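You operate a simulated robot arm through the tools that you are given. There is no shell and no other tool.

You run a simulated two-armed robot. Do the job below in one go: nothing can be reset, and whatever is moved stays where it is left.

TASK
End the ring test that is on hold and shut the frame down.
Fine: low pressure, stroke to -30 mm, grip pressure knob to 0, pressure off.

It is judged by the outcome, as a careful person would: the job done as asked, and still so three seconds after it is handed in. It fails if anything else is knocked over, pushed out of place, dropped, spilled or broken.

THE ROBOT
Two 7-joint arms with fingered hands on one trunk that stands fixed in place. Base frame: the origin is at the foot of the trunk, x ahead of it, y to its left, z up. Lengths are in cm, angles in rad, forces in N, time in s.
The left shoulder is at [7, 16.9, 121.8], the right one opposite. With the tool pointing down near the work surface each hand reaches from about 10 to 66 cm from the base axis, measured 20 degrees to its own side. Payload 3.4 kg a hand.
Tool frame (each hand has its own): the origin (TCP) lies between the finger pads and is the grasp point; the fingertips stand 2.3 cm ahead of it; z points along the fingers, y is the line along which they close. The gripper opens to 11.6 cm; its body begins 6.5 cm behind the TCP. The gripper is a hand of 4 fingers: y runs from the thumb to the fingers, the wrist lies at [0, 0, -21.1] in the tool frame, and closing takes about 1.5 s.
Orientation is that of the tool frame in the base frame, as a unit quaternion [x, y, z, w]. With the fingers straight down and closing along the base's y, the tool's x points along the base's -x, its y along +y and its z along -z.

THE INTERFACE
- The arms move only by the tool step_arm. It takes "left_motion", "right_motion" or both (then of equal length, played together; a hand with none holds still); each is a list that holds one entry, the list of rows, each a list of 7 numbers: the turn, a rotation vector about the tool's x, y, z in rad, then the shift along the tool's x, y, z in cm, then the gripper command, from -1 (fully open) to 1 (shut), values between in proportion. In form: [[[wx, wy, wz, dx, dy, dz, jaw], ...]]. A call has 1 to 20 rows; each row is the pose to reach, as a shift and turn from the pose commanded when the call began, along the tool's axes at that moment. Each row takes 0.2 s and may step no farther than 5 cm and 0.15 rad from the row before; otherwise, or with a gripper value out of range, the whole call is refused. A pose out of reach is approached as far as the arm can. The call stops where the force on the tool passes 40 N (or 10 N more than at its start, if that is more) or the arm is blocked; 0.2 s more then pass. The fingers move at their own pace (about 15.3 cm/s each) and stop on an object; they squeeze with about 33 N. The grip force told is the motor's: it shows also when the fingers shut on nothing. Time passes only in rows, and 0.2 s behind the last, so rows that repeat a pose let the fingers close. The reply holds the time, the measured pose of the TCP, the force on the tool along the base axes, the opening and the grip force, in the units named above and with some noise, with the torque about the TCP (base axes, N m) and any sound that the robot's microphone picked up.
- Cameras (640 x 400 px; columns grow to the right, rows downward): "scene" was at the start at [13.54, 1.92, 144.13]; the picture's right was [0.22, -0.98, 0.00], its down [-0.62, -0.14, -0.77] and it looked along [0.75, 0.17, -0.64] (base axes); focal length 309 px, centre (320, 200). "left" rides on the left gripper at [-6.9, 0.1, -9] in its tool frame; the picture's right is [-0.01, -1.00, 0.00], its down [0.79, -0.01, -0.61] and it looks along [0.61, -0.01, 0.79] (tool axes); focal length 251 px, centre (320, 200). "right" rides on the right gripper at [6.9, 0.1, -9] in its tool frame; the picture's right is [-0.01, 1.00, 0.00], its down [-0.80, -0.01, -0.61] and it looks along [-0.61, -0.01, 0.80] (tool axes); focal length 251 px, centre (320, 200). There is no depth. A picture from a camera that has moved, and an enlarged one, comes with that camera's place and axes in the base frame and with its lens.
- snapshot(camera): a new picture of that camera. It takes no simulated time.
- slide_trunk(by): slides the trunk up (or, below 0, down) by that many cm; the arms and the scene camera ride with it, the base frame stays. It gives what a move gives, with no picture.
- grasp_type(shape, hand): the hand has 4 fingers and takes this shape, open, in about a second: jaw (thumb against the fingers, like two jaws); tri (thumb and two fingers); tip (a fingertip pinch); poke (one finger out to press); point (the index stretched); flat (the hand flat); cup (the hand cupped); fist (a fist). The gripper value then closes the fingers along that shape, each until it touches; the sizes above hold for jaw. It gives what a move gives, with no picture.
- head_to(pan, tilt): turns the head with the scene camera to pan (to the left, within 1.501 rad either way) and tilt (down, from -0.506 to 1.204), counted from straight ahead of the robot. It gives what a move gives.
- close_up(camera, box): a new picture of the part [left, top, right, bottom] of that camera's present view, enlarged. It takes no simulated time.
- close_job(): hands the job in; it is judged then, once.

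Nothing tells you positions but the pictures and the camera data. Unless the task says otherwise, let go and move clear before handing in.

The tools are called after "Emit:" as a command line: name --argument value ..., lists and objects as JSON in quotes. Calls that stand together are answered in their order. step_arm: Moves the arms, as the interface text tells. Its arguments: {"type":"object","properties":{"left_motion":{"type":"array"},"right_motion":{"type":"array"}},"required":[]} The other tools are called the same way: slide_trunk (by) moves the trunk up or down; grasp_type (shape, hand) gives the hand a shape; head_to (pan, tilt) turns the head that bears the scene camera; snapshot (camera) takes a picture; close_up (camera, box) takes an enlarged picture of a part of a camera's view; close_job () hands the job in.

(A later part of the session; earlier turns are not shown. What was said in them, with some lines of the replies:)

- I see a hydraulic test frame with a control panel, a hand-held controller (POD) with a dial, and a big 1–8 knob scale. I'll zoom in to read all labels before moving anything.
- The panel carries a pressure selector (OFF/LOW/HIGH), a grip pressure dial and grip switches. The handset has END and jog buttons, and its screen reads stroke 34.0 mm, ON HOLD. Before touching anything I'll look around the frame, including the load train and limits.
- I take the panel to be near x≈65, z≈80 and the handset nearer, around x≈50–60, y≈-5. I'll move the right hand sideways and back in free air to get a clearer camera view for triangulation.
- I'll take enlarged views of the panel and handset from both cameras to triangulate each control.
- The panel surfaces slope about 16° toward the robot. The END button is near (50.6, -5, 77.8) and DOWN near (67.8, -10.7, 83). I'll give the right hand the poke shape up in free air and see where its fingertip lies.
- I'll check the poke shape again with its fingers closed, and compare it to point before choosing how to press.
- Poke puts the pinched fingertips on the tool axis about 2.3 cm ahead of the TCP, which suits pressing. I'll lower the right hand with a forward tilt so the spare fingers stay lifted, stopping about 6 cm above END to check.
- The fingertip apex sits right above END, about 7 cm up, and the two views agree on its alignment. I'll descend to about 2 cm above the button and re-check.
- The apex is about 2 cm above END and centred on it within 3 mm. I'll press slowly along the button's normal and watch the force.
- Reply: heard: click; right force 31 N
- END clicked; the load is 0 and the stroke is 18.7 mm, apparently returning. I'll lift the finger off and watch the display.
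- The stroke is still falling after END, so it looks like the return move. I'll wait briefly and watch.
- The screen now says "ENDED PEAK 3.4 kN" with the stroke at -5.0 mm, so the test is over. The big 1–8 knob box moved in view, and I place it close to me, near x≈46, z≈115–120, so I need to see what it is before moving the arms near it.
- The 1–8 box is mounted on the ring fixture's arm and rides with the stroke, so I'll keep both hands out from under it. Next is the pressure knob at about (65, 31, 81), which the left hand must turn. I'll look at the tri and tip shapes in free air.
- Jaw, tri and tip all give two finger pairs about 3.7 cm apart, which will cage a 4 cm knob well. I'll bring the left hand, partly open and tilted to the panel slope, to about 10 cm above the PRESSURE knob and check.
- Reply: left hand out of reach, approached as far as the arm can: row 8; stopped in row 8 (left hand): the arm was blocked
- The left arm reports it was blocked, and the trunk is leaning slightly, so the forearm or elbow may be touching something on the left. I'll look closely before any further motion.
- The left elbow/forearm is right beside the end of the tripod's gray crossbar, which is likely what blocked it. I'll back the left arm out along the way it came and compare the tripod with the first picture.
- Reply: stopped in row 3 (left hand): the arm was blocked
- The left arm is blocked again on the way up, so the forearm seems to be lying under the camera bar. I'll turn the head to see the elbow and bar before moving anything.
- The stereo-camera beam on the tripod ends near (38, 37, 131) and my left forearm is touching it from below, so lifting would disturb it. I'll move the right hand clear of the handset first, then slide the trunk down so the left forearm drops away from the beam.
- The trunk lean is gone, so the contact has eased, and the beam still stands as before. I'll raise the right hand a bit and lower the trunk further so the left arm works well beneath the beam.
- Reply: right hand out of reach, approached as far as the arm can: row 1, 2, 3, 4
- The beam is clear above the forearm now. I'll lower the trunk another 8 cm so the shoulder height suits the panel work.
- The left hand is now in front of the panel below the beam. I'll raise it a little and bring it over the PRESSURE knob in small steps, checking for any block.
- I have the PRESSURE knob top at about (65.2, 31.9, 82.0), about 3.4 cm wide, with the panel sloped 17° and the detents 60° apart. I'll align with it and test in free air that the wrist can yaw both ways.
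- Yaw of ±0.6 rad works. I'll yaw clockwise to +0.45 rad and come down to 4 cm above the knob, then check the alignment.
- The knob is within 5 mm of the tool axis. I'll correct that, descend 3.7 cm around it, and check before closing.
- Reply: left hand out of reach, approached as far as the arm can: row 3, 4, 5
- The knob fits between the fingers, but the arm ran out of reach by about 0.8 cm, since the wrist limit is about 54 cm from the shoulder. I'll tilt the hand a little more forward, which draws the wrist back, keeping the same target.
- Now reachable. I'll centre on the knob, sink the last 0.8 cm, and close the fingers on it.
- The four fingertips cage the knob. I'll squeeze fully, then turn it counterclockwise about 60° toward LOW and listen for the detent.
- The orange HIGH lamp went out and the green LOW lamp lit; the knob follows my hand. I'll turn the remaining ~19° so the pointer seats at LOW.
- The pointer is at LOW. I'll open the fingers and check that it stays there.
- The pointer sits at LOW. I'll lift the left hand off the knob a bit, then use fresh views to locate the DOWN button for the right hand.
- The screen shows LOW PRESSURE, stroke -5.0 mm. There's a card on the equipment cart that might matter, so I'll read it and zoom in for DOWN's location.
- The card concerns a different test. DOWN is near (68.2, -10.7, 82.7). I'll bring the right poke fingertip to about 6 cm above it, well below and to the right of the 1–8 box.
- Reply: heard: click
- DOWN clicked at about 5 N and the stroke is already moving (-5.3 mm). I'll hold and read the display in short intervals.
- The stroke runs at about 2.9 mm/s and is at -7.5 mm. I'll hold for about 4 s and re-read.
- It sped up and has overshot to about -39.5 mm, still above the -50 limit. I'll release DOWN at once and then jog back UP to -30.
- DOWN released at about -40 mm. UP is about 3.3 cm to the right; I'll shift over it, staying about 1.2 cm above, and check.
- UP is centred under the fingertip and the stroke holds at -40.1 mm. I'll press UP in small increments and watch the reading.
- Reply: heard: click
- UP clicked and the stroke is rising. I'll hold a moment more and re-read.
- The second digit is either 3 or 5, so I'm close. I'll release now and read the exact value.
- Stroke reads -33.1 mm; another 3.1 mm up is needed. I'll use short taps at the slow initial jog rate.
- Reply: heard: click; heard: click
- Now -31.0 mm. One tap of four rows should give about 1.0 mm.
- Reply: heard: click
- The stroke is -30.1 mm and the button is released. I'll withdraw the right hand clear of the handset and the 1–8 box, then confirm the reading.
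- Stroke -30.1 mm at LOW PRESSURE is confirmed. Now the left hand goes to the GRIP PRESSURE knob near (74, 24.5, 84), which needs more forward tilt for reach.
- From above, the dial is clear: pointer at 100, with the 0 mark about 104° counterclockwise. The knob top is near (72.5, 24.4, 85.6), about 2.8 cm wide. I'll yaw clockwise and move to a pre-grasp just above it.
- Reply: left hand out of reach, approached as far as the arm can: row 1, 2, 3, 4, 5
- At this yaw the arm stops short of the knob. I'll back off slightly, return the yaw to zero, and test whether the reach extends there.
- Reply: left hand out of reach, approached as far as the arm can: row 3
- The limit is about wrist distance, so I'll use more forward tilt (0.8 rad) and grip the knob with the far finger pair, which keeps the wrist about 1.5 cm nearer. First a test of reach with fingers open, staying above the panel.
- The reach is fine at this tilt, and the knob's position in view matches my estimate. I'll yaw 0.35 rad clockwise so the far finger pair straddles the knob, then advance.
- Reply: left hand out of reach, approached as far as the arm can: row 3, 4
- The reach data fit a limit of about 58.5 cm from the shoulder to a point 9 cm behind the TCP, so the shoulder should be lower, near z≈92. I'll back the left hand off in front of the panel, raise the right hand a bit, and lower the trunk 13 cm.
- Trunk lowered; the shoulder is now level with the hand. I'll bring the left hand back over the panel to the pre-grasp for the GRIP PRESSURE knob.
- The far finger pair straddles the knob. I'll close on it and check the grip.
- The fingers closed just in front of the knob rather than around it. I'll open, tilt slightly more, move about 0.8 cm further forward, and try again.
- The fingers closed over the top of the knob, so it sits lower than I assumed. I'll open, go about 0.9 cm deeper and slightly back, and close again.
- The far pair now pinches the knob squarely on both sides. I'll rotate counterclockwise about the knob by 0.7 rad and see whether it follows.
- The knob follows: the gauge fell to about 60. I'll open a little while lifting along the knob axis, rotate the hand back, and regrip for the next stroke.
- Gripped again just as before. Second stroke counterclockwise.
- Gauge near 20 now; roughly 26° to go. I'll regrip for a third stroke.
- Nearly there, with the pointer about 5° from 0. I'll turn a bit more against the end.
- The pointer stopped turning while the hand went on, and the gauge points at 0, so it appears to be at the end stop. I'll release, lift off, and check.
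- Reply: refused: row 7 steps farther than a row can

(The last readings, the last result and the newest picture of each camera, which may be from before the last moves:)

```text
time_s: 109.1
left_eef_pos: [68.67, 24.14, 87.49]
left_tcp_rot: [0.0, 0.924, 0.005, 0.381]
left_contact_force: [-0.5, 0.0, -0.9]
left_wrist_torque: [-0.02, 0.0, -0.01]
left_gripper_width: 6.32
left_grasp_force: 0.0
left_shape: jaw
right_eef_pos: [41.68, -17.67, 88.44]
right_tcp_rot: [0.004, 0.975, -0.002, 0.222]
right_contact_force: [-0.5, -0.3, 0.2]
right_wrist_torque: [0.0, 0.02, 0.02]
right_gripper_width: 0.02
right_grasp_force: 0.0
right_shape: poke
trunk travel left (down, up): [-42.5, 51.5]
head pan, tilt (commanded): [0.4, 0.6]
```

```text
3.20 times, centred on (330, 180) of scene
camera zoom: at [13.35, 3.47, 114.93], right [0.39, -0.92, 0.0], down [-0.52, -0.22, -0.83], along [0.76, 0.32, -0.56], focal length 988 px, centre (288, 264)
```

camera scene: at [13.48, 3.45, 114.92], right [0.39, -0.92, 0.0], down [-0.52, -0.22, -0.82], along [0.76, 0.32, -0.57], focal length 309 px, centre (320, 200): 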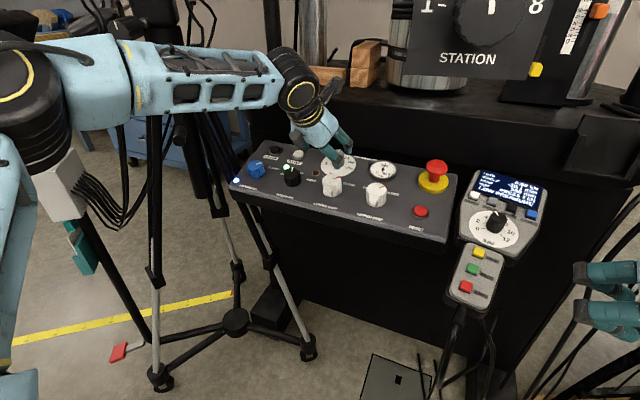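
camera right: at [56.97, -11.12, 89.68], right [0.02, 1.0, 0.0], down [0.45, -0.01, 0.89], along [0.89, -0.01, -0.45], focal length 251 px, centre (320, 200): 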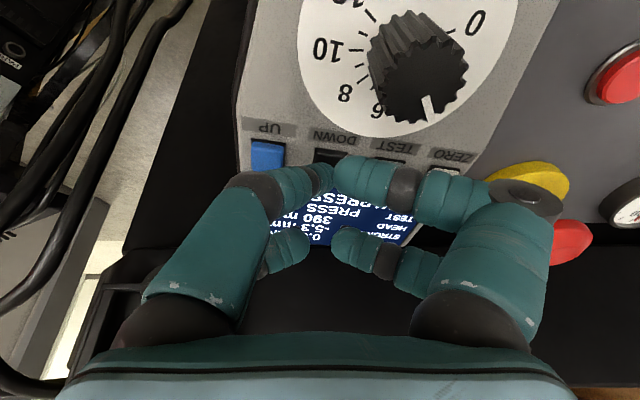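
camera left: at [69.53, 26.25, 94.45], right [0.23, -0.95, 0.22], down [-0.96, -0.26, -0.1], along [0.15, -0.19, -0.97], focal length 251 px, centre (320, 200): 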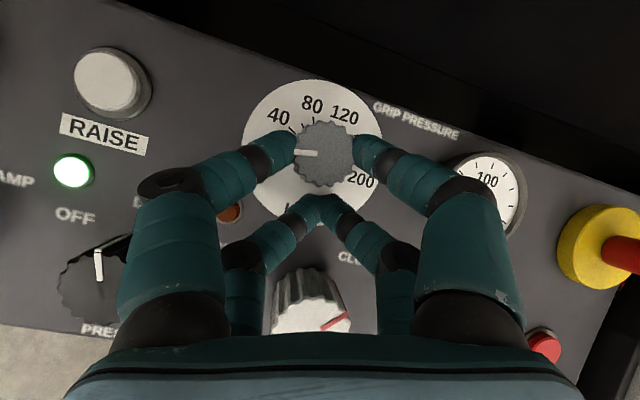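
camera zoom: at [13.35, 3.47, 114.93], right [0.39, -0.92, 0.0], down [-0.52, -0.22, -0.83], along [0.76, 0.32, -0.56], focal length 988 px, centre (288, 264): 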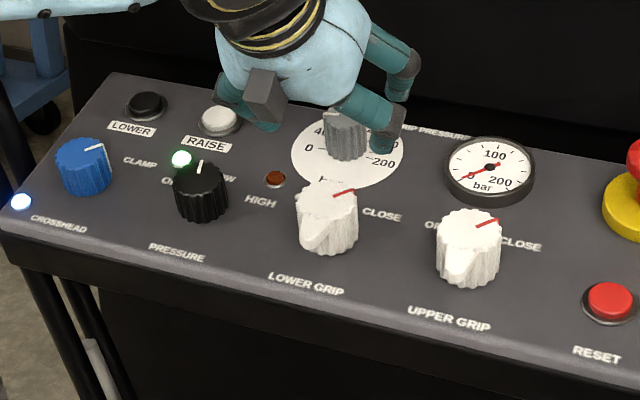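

The pointer lines up with 0 and the gauge reads 0. Now the left hand goes back to the PRESSURE knob to turn it from LOW to OFF.

Emit:
step_arm --left_motion '[[[0, 0.14, 0, 0.9, 1.6, -2.6, -0.2], [0, 0.28, 0, 1.8, 4.7, -3.7, -0.2], [0, 0.42, 0, 2.72, 7.8, -4.79, -0.2]]]'

Emit:
step_arm --left_motion '[[[0, 0, 0.15, 0, 0, 0.5, -0.2], [0, 0, 0.3, 0, 0, 1.0, -0.2], [0, 0, 0.45, 0, 0, 1.5, -0.2]]]'

Emit:
snapshot --camera "left"

Emit:
snapshot --camera "scene"

```text
time_s: 109.9
left_eef_pos: [63.32, 31.81, 88.69]
left_tcp_rot: [-0.001, 0.984, 0.005, 0.18]
left_contact_force: [-0.4, -0.4, -0.3]
left_wrist_torque: [0.0, 0.0, 0.04]
left_gripper_width: 6.91
left_grasp_force: 0.1
left_shape: jaw
right_eef_pos: [41.64, -17.71, 88.38]
right_tcp_rot: [0.003, 0.975, -0.001, 0.223]
right_contact_force: [0.5, 0.1, -0.2]
right_wrist_torque: [0.0, -0.03, -0.02]
right_gripper_width: 0.0
right_grasp_force: 0.1
right_shape: poke
trunk travel left (down, up): [-42.5, 51.5]
head pan, tilt (commanded): [0.4, 0.6]
```

```text
time_s: 110.7
left_eef_pos: [63.94, 31.96, 87.65]
left_tcp_rot: [0.22, 0.959, 0.045, 0.174]
left_contact_force: [-0.5, -0.4, -0.1]
left_wrist_torque: [0.0, 0.0, -0.03]
left_gripper_width: 6.9
left_grasp_force: 0.1
left_shape: jaw
right_eef_pos: [41.68, -17.59, 88.32]
right_tcp_rot: [0.004, 0.975, -0.001, 0.222]
right_contact_force: [-0.2, 0.0, -0.6]
right_wrist_torque: [0.01, 0.01, -0.02]
right_gripper_width: 0.0
right_grasp_force: 0.0
right_shape: poke
trunk travel left (down, up): [-42.5, 51.5]
head pan, tilt (commanded): [0.4, 0.6]
```

```text
taken
camera left: at [66.49, 28.87, 98.07], right [-0.4, -0.9, -0.16], down [-0.89, 0.33, 0.32], along [-0.23, 0.27, -0.94], focal length 251 px, centre (320, 200)
```

left: 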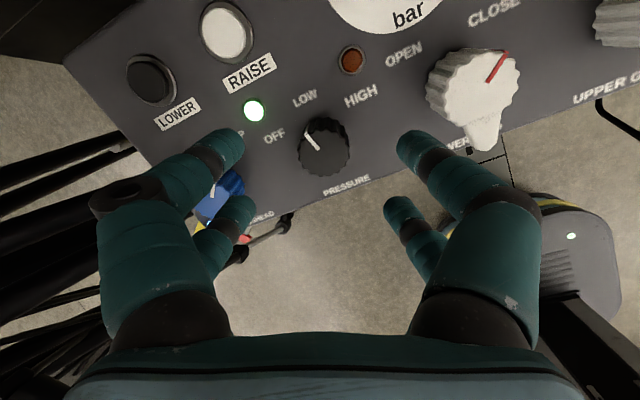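

```text
taken
camera scene: at [13.37, 3.49, 114.93], right [0.39, -0.92, 0.0], down [-0.52, -0.22, -0.82], along [0.76, 0.32, -0.57], focal length 309 px, centre (320, 200)
```

scene: 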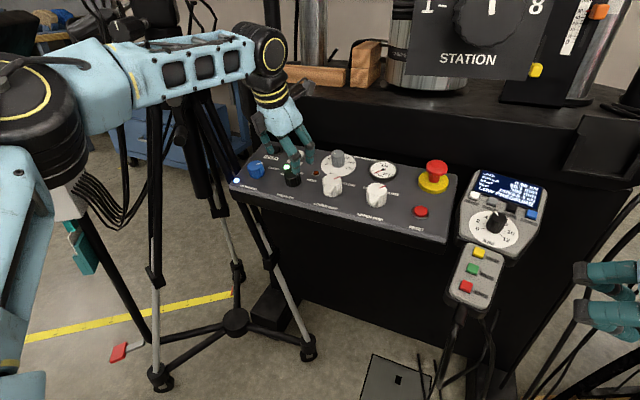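

Emit:
close_up --camera "left" --box '[250, 90, 410, 210]'

```text
3.33 times, centred on (330, 150) of left
camera zoom: at [66.49, 28.87, 98.07], right [-0.4, -0.9, -0.16], down [-0.89, 0.33, 0.32], along [-0.23, 0.27, -0.94], focal length 838 px, centre (287, 367)
```

zoom: 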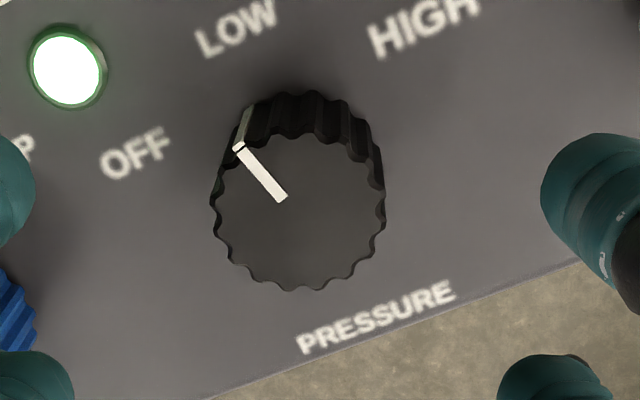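

Emit:
step_arm --left_motion '[[[0, 0, 0, 0.73, -0.25, 1.4, -0.2], [0, 0, 0, 0.73, -0.25, 2.8, -0.2], [0, 0, 0, 0.73, -0.25, 4.0, -0.2], [0, 0, 0, 0.73, -0.25, 4.9, -0.2], [0, 0, 0, 0.73, -0.25, 5.5, -0.2], [0, 0, 0, 0.73, -0.25, 5.5, -0.2]]]'

Emit:
close_up --camera "left" --box '[200, 90, 440, 260]'

```text
time_s: 112.1
left_eef_pos: [65.13, 32.16, 82.28]
left_tcp_rot: [0.218, 0.959, 0.045, 0.174]
left_contact_force: [0.2, -0.4, -0.6]
left_wrist_torque: [0.01, 0.01, 0.03]
left_gripper_width: 6.9
left_grasp_force: 0.1
left_shape: jaw
right_eef_pos: [41.69, -17.61, 88.33]
right_tcp_rot: [0.004, 0.975, -0.002, 0.223]
right_contact_force: [-0.2, -0.4, -0.2]
right_wrist_torque: [-0.02, -0.02, -0.01]
right_gripper_width: 0.01
right_grasp_force: 0.2
right_shape: poke
trunk travel left (down, up): [-42.5, 51.5]
head pan, tilt (commanded): [0.4, 0.6]
```

```text
2.35 times, centred on (320, 175) of left
camera zoom: at [67.68, 29.07, 92.74], right [-0.4, -0.9, -0.16], down [-0.89, 0.33, 0.32], along [-0.23, 0.27, -0.94], focal length 592 px, centre (320, 259)
```

zoom: 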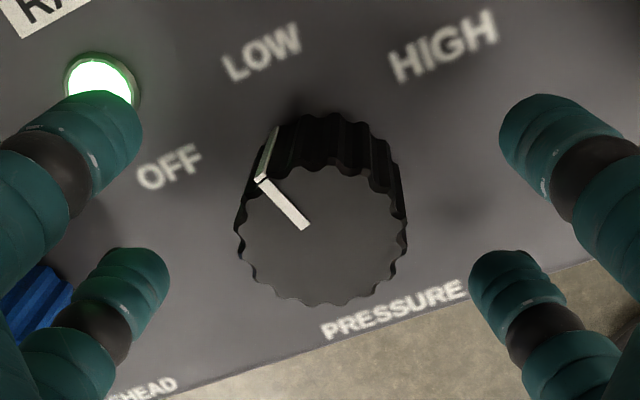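

Positioned as before. I'll close on the knob and turn it counterclockwise about 55° to OFF.

Emit:
step_arm --left_motion '[[[0, 0, 0, 0, 0, 0, 0.2], [0, 0, 0, 0, 0, 0, 0.5], [0, 0, 0, 0, 0, 0, 0.7], [0, 0, 0, 0, 0, 0, 0.9], [0, 0, 0, 0, 0, 0, 1], [0, 0, 0, 0, 0, 0, 1], [0, 0, 0, 0, 0, 0, 1], [0, 0, 0, 0, 0, 0, 1], [0, 0, -0.12, 0, 0, 0, 1], [0, 0, -0.24, 0, 0, 0, 1], [0, 0, -0.36, 0, 0, 0, 1], [0, 0, -0.48, 0, 0, 0, 1], [0, 0, -0.6, 0, 0, 0, 1]]]'

Emit:
close_up --camera "left" --box '[200, 90, 440, 260]'

Emit:
close_up --camera "scene" --box '[230, 120, 430, 240]'

```text
time_s: 114.9
left_eef_pos: [65.18, 32.31, 82.22]
left_tcp_rot: [-0.076, 0.98, -0.01, 0.182]
left_contact_force: [6.2, 18.2, 9.9]
left_wrist_torque: [0.48, 0.4, 0.15]
left_gripper_width: 0.46
left_grasp_force: 32.3
left_shape: jaw
right_eef_pos: [41.78, -17.43, 88.45]
right_tcp_rot: [0.003, 0.975, -0.002, 0.223]
right_contact_force: [-0.2, 0.0, -1.1]
right_wrist_torque: [0.0, -0.01, 0.0]
right_gripper_width: 0.01
right_grasp_force: 0.0
right_shape: poke
trunk travel left (down, up): [-42.5, 51.5]
head pan, tilt (commanded): [0.4, 0.6]
```

```text
2.35 times, centred on (320, 175) of left
camera zoom: at [68.15, 33.28, 92.93], right [0.16, -0.99, 0.05], down [-0.95, -0.14, 0.29], along [-0.28, -0.09, -0.96], focal length 592 px, centre (320, 259)
```

zoom: 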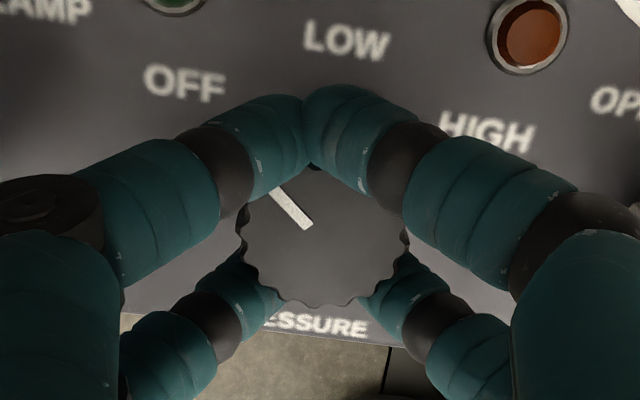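

```text
3.20 times, centred on (330, 180) of scene
camera zoom: at [13.33, 3.74, 114.94], right [0.39, -0.92, 0.0], down [-0.52, -0.22, -0.82], along [0.76, 0.32, -0.57], focal length 988 px, centre (288, 264)
```

zoom: 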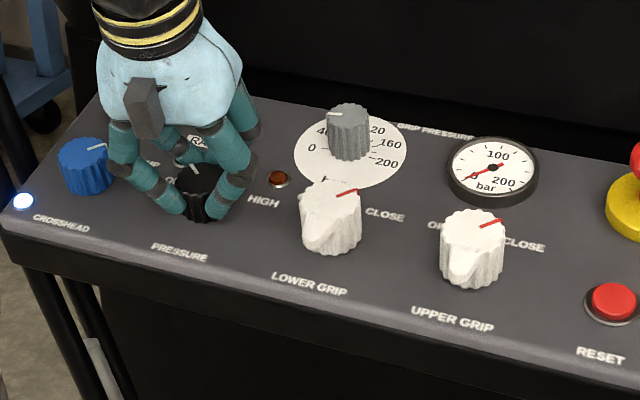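

Both lamps are now off. I'll finish the last ~15° so it seats at OFF, then release.

Emit:
step_arm --left_motion '[[[0, 0, -0.12, 0, 0, 0, 1], [0, 0, -0.24, 0, 0, 0, 1], [0, 0, -0.28, 0, 0, 0, 1], [0, 0, -0.28, 0, 0, 0, 0.5], [0, 0, -0.28, 0, 0, 0, 0], [0, 0, -0.28, 0, 0, 0, -0.2], [0, 0, -0.28, 0, 0, 0, -0.2], [0, 0, -0.28, 0, 0, 0, -0.2]]]'

Emit:
close_up --camera "left" --box '[200, 90, 440, 260]'

Emit:
snapshot --camera "scene"

```text
time_s: 116.7
left_eef_pos: [65.04, 32.11, 82.22]
left_tcp_rot: [-0.21, 0.961, -0.034, 0.177]
left_contact_force: [0.0, -0.3, 0.8]
left_wrist_torque: [-0.01, -0.02, -0.02]
left_gripper_width: 6.91
left_grasp_force: 0.1
left_shape: jaw
right_eef_pos: [41.7, -17.69, 88.29]
right_tcp_rot: [0.003, 0.975, -0.002, 0.223]
right_contact_force: [0.2, -0.8, 0.3]
right_wrist_torque: [0.0, -0.02, -0.04]
right_gripper_width: 0.01
right_grasp_force: 0.0
right_shape: poke
trunk travel left (down, up): [-42.5, 51.5]
head pan, tilt (commanded): [0.4, 0.6]
```

```text
2.35 times, centred on (320, 175) of left
camera zoom: at [67.69, 34.88, 92.69], right [0.4, -0.9, 0.14], down [-0.89, -0.34, 0.31], along [-0.23, -0.25, -0.94], focal length 592 px, centre (320, 259)
```

zoom: 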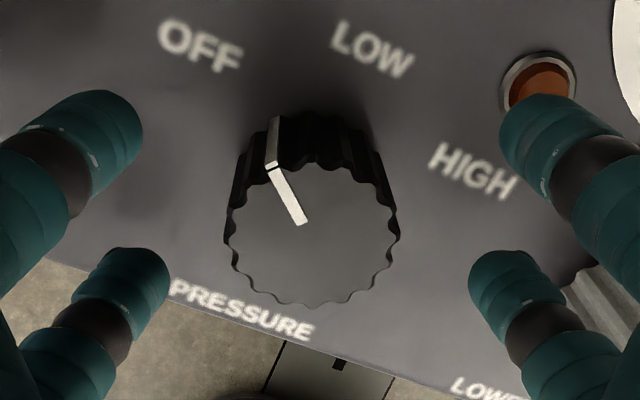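

```text
taken
camera scene: at [13.36, 3.5, 114.93], right [0.39, -0.92, 0.0], down [-0.52, -0.22, -0.82], along [0.76, 0.32, -0.57], focal length 309 px, centre (320, 200)
```

scene: 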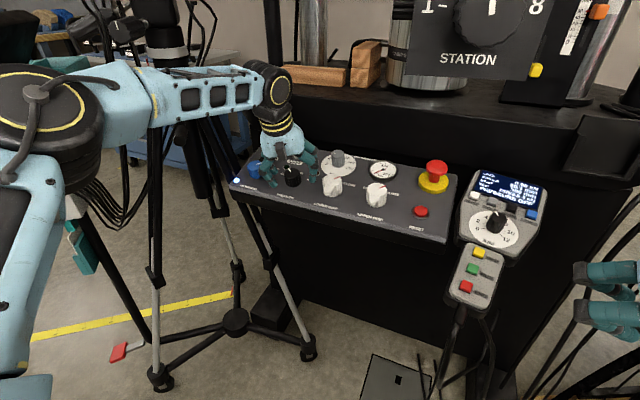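

Emit:
close_up --camera "scene" --box '[440, 160, 560, 260]'

Emit:
close_up --camera "scene" --box '[230, 130, 430, 240]'

```text
4.00 times, centred on (500, 210) of scene
camera zoom: at [13.36, 3.5, 114.93], right [0.39, -0.92, 0.0], down [-0.52, -0.22, -0.82], along [0.76, 0.32, -0.57], focal length 1236 px, centre (-400, 160)
```

zoom: 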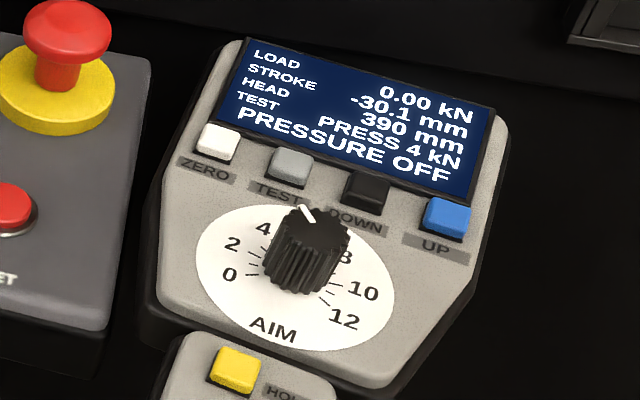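

```text
3.20 times, centred on (330, 185) of scene
camera zoom: at [13.36, 3.5, 114.93], right [0.39, -0.92, 0.0], down [-0.52, -0.22, -0.82], along [0.76, 0.32, -0.57], focal length 988 px, centre (288, 248)
```

zoom: 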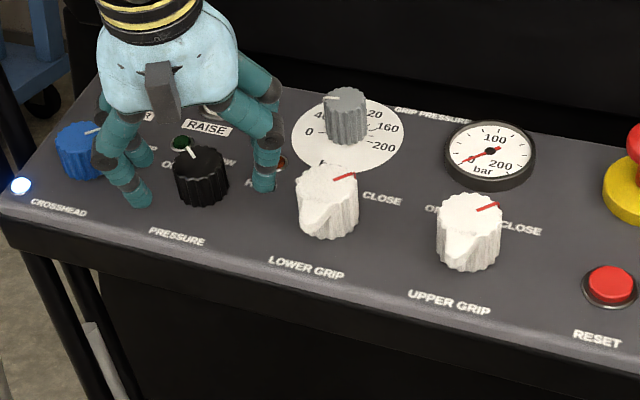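

The display says PRESSURE OFF with stroke -30.1 mm and load 0.00. I'll lift the left hand straight off the knob, back away, and check everything.

Emit:
step_arm --left_motion '[[[0, 0, 0, 0, 0, -1.5, -0.2], [0, 0, 0, 0, 0, -3.5, -0.2], [0, 0, 0, 0, 0, -6, -0.2], [0, 0, 0, 0, 0, -8, -0.2]]]'

Emit:
close_up --camera "left" --box '[220, 60, 420, 200]'

Emit:
snapshot --camera "left"

```text
time_s: 117.7
left_eef_pos: [62.58, 31.89, 89.76]
left_tcp_rot: [-0.212, 0.961, -0.033, 0.177]
left_contact_force: [0.2, 0.3, -0.4]
left_wrist_torque: [0.02, -0.01, -0.01]
left_gripper_width: 6.9
left_grasp_force: 0.0
left_shape: jaw
right_eef_pos: [41.68, -17.67, 88.33]
right_tcp_rot: [0.004, 0.975, -0.002, 0.223]
right_contact_force: [-0.1, 0.4, -0.3]
right_wrist_torque: [0.02, 0.0, -0.02]
right_gripper_width: 0.02
right_grasp_force: 0.0
right_shape: poke
trunk travel left (down, up): [-42.5, 51.5]
head pan, tilt (commanded): [0.4, 0.6]
```

```text
2.86 times, centred on (320, 130) of left
camera zoom: at [65.05, 34.79, 100.28], right [0.4, -0.91, 0.14], down [-0.89, -0.34, 0.31], along [-0.23, -0.25, -0.94], focal length 718 px, centre (320, 400)
```

zoom: 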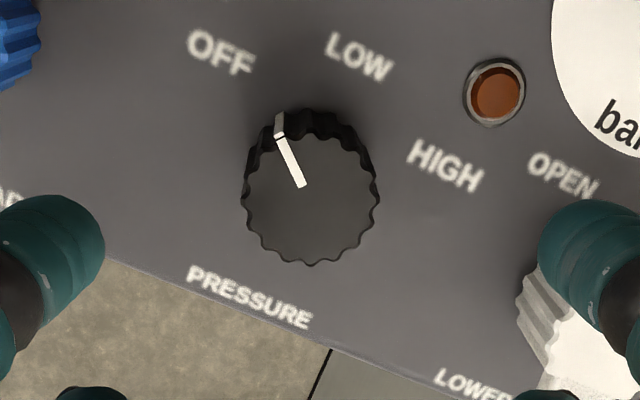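

```text
taken
camera left: at [65.05, 34.79, 100.28], right [0.4, -0.91, 0.14], down [-0.89, -0.34, 0.31], along [-0.23, -0.25, -0.94], focal length 251 px, centre (320, 200)
```

left: 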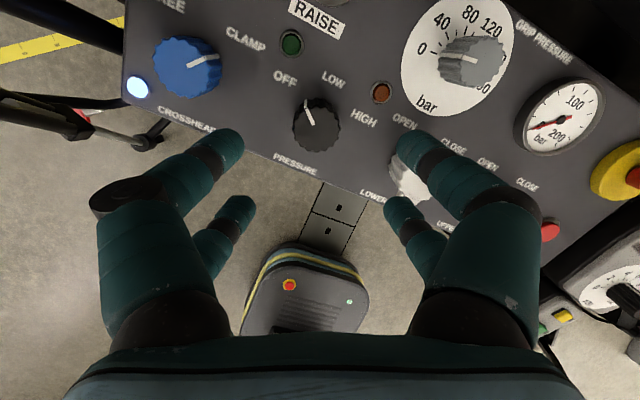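

OFF sits at its end position. I'll withdraw the left hand to in front of the panel and compare the whole scene.

Emit:
step_arm --left_motion '[[[0, 0, 0.11, 3.0, 0.07, -2.2, -0.2], [0, 0, 0.22, 6.0, 0.14, -3.6, -0.2], [0, 0, 0.33, 9.0, 0.2, -5.0, -0.2], [0, 0, 0.44, 12.06, 0.27, -6.5, -0.2]]]'

Emit:
head_to --pan 0.22 --tilt 0.5

Emit:
snapshot --camera "scene"

Emit:
close_up --camera "scene" --box '[200, 150, 440, 290]'

```text
time_s: 118.7
left_eef_pos: [49.73, 27.17, 91.85]
left_tcp_rot: [0.005, 0.984, 0.006, 0.181]
left_contact_force: [0.2, -0.5, 0.1]
left_wrist_torque: [0.02, 0.0, 0.0]
left_gripper_width: 6.91
left_grasp_force: 0.1
left_shape: jaw
right_eef_pos: [41.67, -17.62, 88.33]
right_tcp_rot: [0.003, 0.975, -0.002, 0.223]
right_contact_force: [-0.6, -0.2, 0.2]
right_wrist_torque: [-0.01, -0.04, 0.01]
right_gripper_width: 0.0
right_grasp_force: 0.0
right_shape: poke
trunk travel left (down, up): [-42.5, 51.5]
head pan, tilt (commanded): [0.4, 0.6]
```

```text
time_s: 119.5
left_eef_pos: [49.98, 27.16, 91.84]
left_tcp_rot: [0.004, 0.984, 0.006, 0.18]
left_contact_force: [-0.7, -0.5, -0.8]
left_wrist_torque: [-0.03, -0.01, -0.03]
left_gripper_width: 6.92
left_grasp_force: 0.0
left_shape: jaw
right_eef_pos: [41.63, -17.61, 88.26]
right_tcp_rot: [0.004, 0.975, -0.001, 0.223]
right_contact_force: [-0.3, -0.7, -0.4]
right_wrist_torque: [0.03, 0.01, -0.01]
right_gripper_width: 0.01
right_grasp_force: 0.0
right_shape: poke
trunk travel left (down, up): [-42.5, 51.5]
head pan, tilt (commanded): [0.22, 0.499]
```

```text
taken
camera scene: at [14.09, 2.04, 115.84], right [0.22, -0.98, 0.0], down [-0.47, -0.1, -0.88], along [0.86, 0.19, -0.48], focal length 309 px, centre (320, 200)
```

scene: 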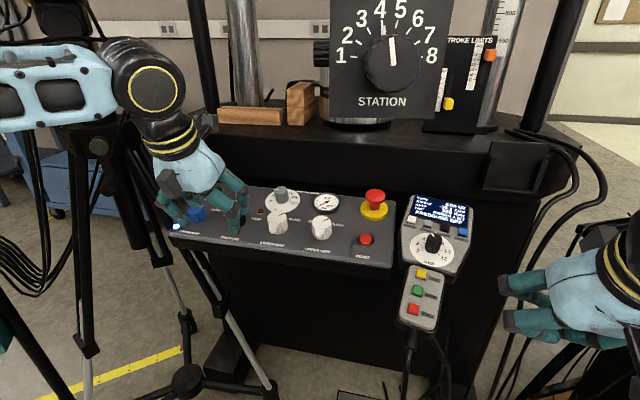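

```text
2.67 times, centred on (320, 220) of scene
camera zoom: at [14.09, 2.04, 115.84], right [0.22, -0.98, 0.0], down [-0.47, -0.1, -0.88], along [0.86, 0.19, -0.48], focal length 824 px, centre (320, 147)
```

zoom: 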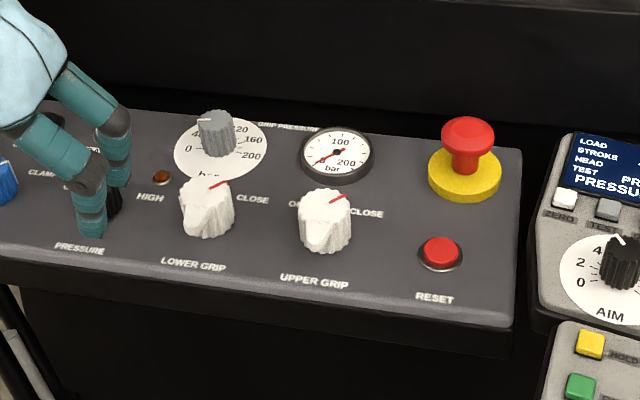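

Panel settings all look right. I'll look at the tripod rig and the ring, to be sure nothing was disturbed.

Emit:
head_to --pan 0.85 --tilt 0.1

Emit:
snapshot --camera "scene"

Emit:
head_to --pan 0.1 --tilt -0.2

Emit:
snapshot --camera "scene"

```text
time_s: 120.5
left_eef_pos: [49.96, 27.16, 91.83]
left_tcp_rot: [0.004, 0.984, 0.005, 0.18]
left_contact_force: [-0.1, -0.8, 0.4]
left_wrist_torque: [0.03, -0.02, 0.0]
left_gripper_width: 6.91
left_grasp_force: 0.0
left_shape: jaw
right_eef_pos: [41.68, -17.8, 88.27]
right_tcp_rot: [0.004, 0.975, -0.002, 0.222]
right_contact_force: [-0.3, 0.2, 1.2]
right_wrist_torque: [-0.03, -0.01, -0.02]
right_gripper_width: 0.0
right_grasp_force: 0.0
right_shape: poke
trunk travel left (down, up): [-42.5, 51.5]
head pan, tilt (commanded): [0.85, 0.099]
```

```text
taken
camera scene: at [11.3, 6.95, 119.54], right [0.75, -0.66, 0.0], down [-0.07, -0.07, -0.99], along [0.66, 0.75, -0.1], focal length 309 px, centre (320, 200)
```

scene: 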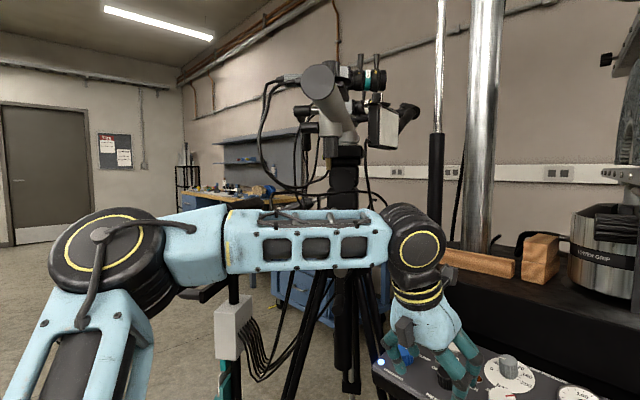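

```text
time_s: 121.6
left_eef_pos: [49.97, 27.18, 91.89]
left_tcp_rot: [0.003, 0.984, 0.006, 0.18]
left_contact_force: [-0.3, -0.5, -0.5]
left_wrist_torque: [-0.01, 0.02, 0.01]
left_gripper_width: 6.91
left_grasp_force: 0.1
left_shape: jaw
right_eef_pos: [41.65, -17.74, 88.34]
right_tcp_rot: [0.004, 0.975, -0.002, 0.222]
right_contact_force: [-1.3, 0.4, -0.2]
right_wrist_torque: [0.02, -0.02, 0.0]
right_gripper_width: 0.0
right_grasp_force: 0.0
right_shape: poke
trunk travel left (down, up): [-42.5, 51.5]
head pan, tilt (commanded): [0.099, -0.201]
```

```text
taken
camera scene: at [13.5, 0.88, 122.2], right [0.1, -0.99, 0.0], down [0.2, 0.02, -0.98], along [0.98, 0.1, 0.2], focal length 309 px, centre (320, 200)
```

scene: 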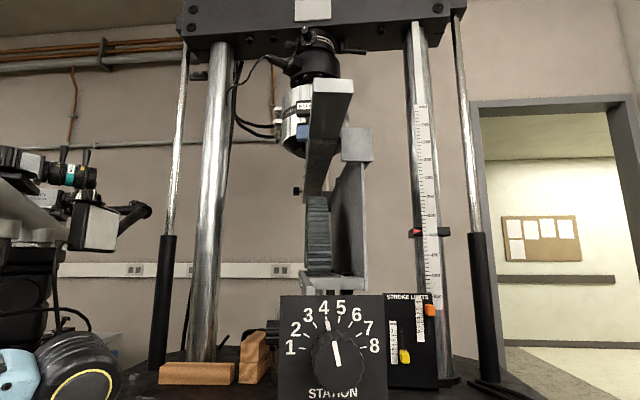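

Emit:
head_to --pan 0.1 --tilt 0.55

Emit:
snapshot --camera "scene"

Emit:
close_up --camera "scene" --box '[150, 130, 450, 290]'

Emit:
close_up --camera "scene" --box '[350, 160, 450, 250]'

```text
time_s: 122.7
left_eef_pos: [50.0, 27.15, 91.86]
left_tcp_rot: [0.003, 0.984, 0.005, 0.18]
left_contact_force: [0.0, 0.5, 0.1]
left_wrist_torque: [-0.01, 0.0, 0.0]
left_gripper_width: 6.92
left_grasp_force: 0.1
left_shape: jaw
right_eef_pos: [41.81, -17.66, 88.27]
right_tcp_rot: [0.003, 0.975, -0.002, 0.222]
right_contact_force: [-0.7, -0.3, 1.0]
right_wrist_torque: [0.0, 0.03, 0.02]
right_gripper_width: 0.01
right_grasp_force: 0.1
right_shape: poke
trunk travel left (down, up): [-42.5, 51.5]
head pan, tilt (commanded): [0.099, 0.55]
```

```text
taken
camera scene: at [14.15, 0.93, 115.39], right [0.1, -1.0, 0.0], down [-0.52, -0.05, -0.85], along [0.85, 0.08, -0.52], focal length 309 px, centre (320, 200)
```

scene: 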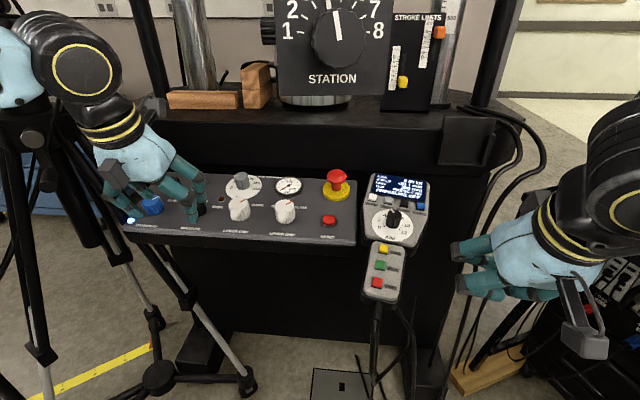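

```text
2.13 times, centred on (300, 210) of scene
camera zoom: at [14.15, 0.93, 115.39], right [0.1, -1.0, 0.0], down [-0.52, -0.05, -0.85], along [0.85, 0.08, -0.52], focal length 659 px, centre (363, 179)
```

zoom: 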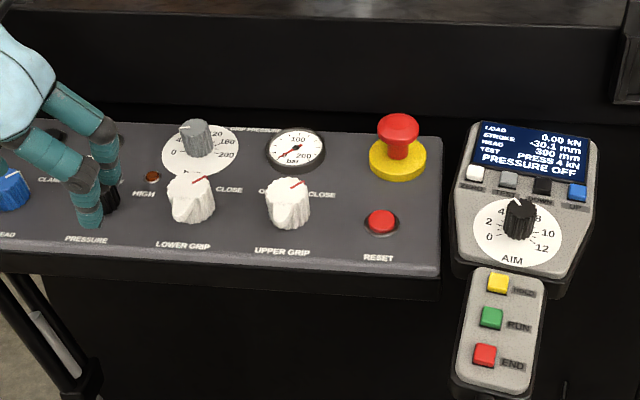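

```text
4.44 times, centred on (400, 205) of scene
camera zoom: at [14.15, 0.93, 115.39], right [0.1, -1.0, 0.0], down [-0.52, -0.05, -0.85], along [0.85, 0.08, -0.52], focal length 1373 px, centre (-36, 178)
```

zoom: 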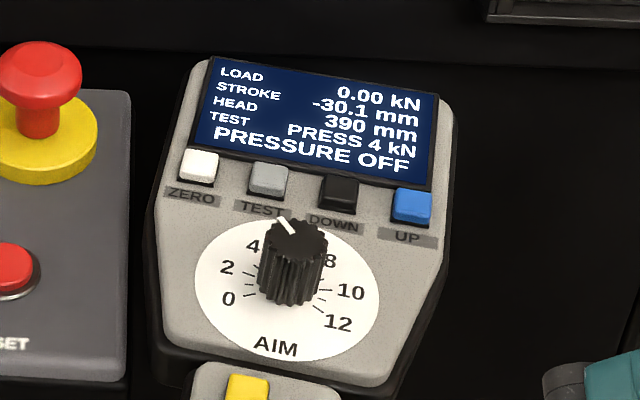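

The test has ended, the stroke holds at -30.1 mm, the grip pressure knob and gauge are at 0, and the display shows PRESSURE OFF. Both hands are clear, and the rig, the blocks and the other controls look undisturbed. I'm handing in the job.

Emit:
close_job

```text
The job is handed in.
```

The ring test is ended and the frame is shut down; I've handed the job in. Final readings, about 6 seconds after I turned the pressure off:

| Item | Final state |
|---|---|
| Test | Ended with the END button; screen showed "ENDED PEAK 3.4 kN" |
| Stroke | -30.1 mm, holding steady |
| Load | 0.00 kN |
| Grip pressure knob | At 0; gauge at 0 |
| Pressure | Moved to LOW before the stroke change, then to OFF; screen shows "PRESSURE OFF", both lamps out |

- **Stroke overshoot:** While moving down, the stroke ran past -30 to about -40 mm because the DOWN button speeds up when held. It stayed inside the -50 mm limit, and I brought it back up in short taps.
- **Tripod contact:** Early on, my left forearm pressed against the end of the stereo-camera beam on the tripod. I lowered the trunk to free it. The rig is upright and appears to be where it was, to within about 1 cm. If the camera alignment matters, check it before the next test.

I did not touch the grip switches, AIM dial, station knob or stroke limits. Both hands are clear of the equipment.
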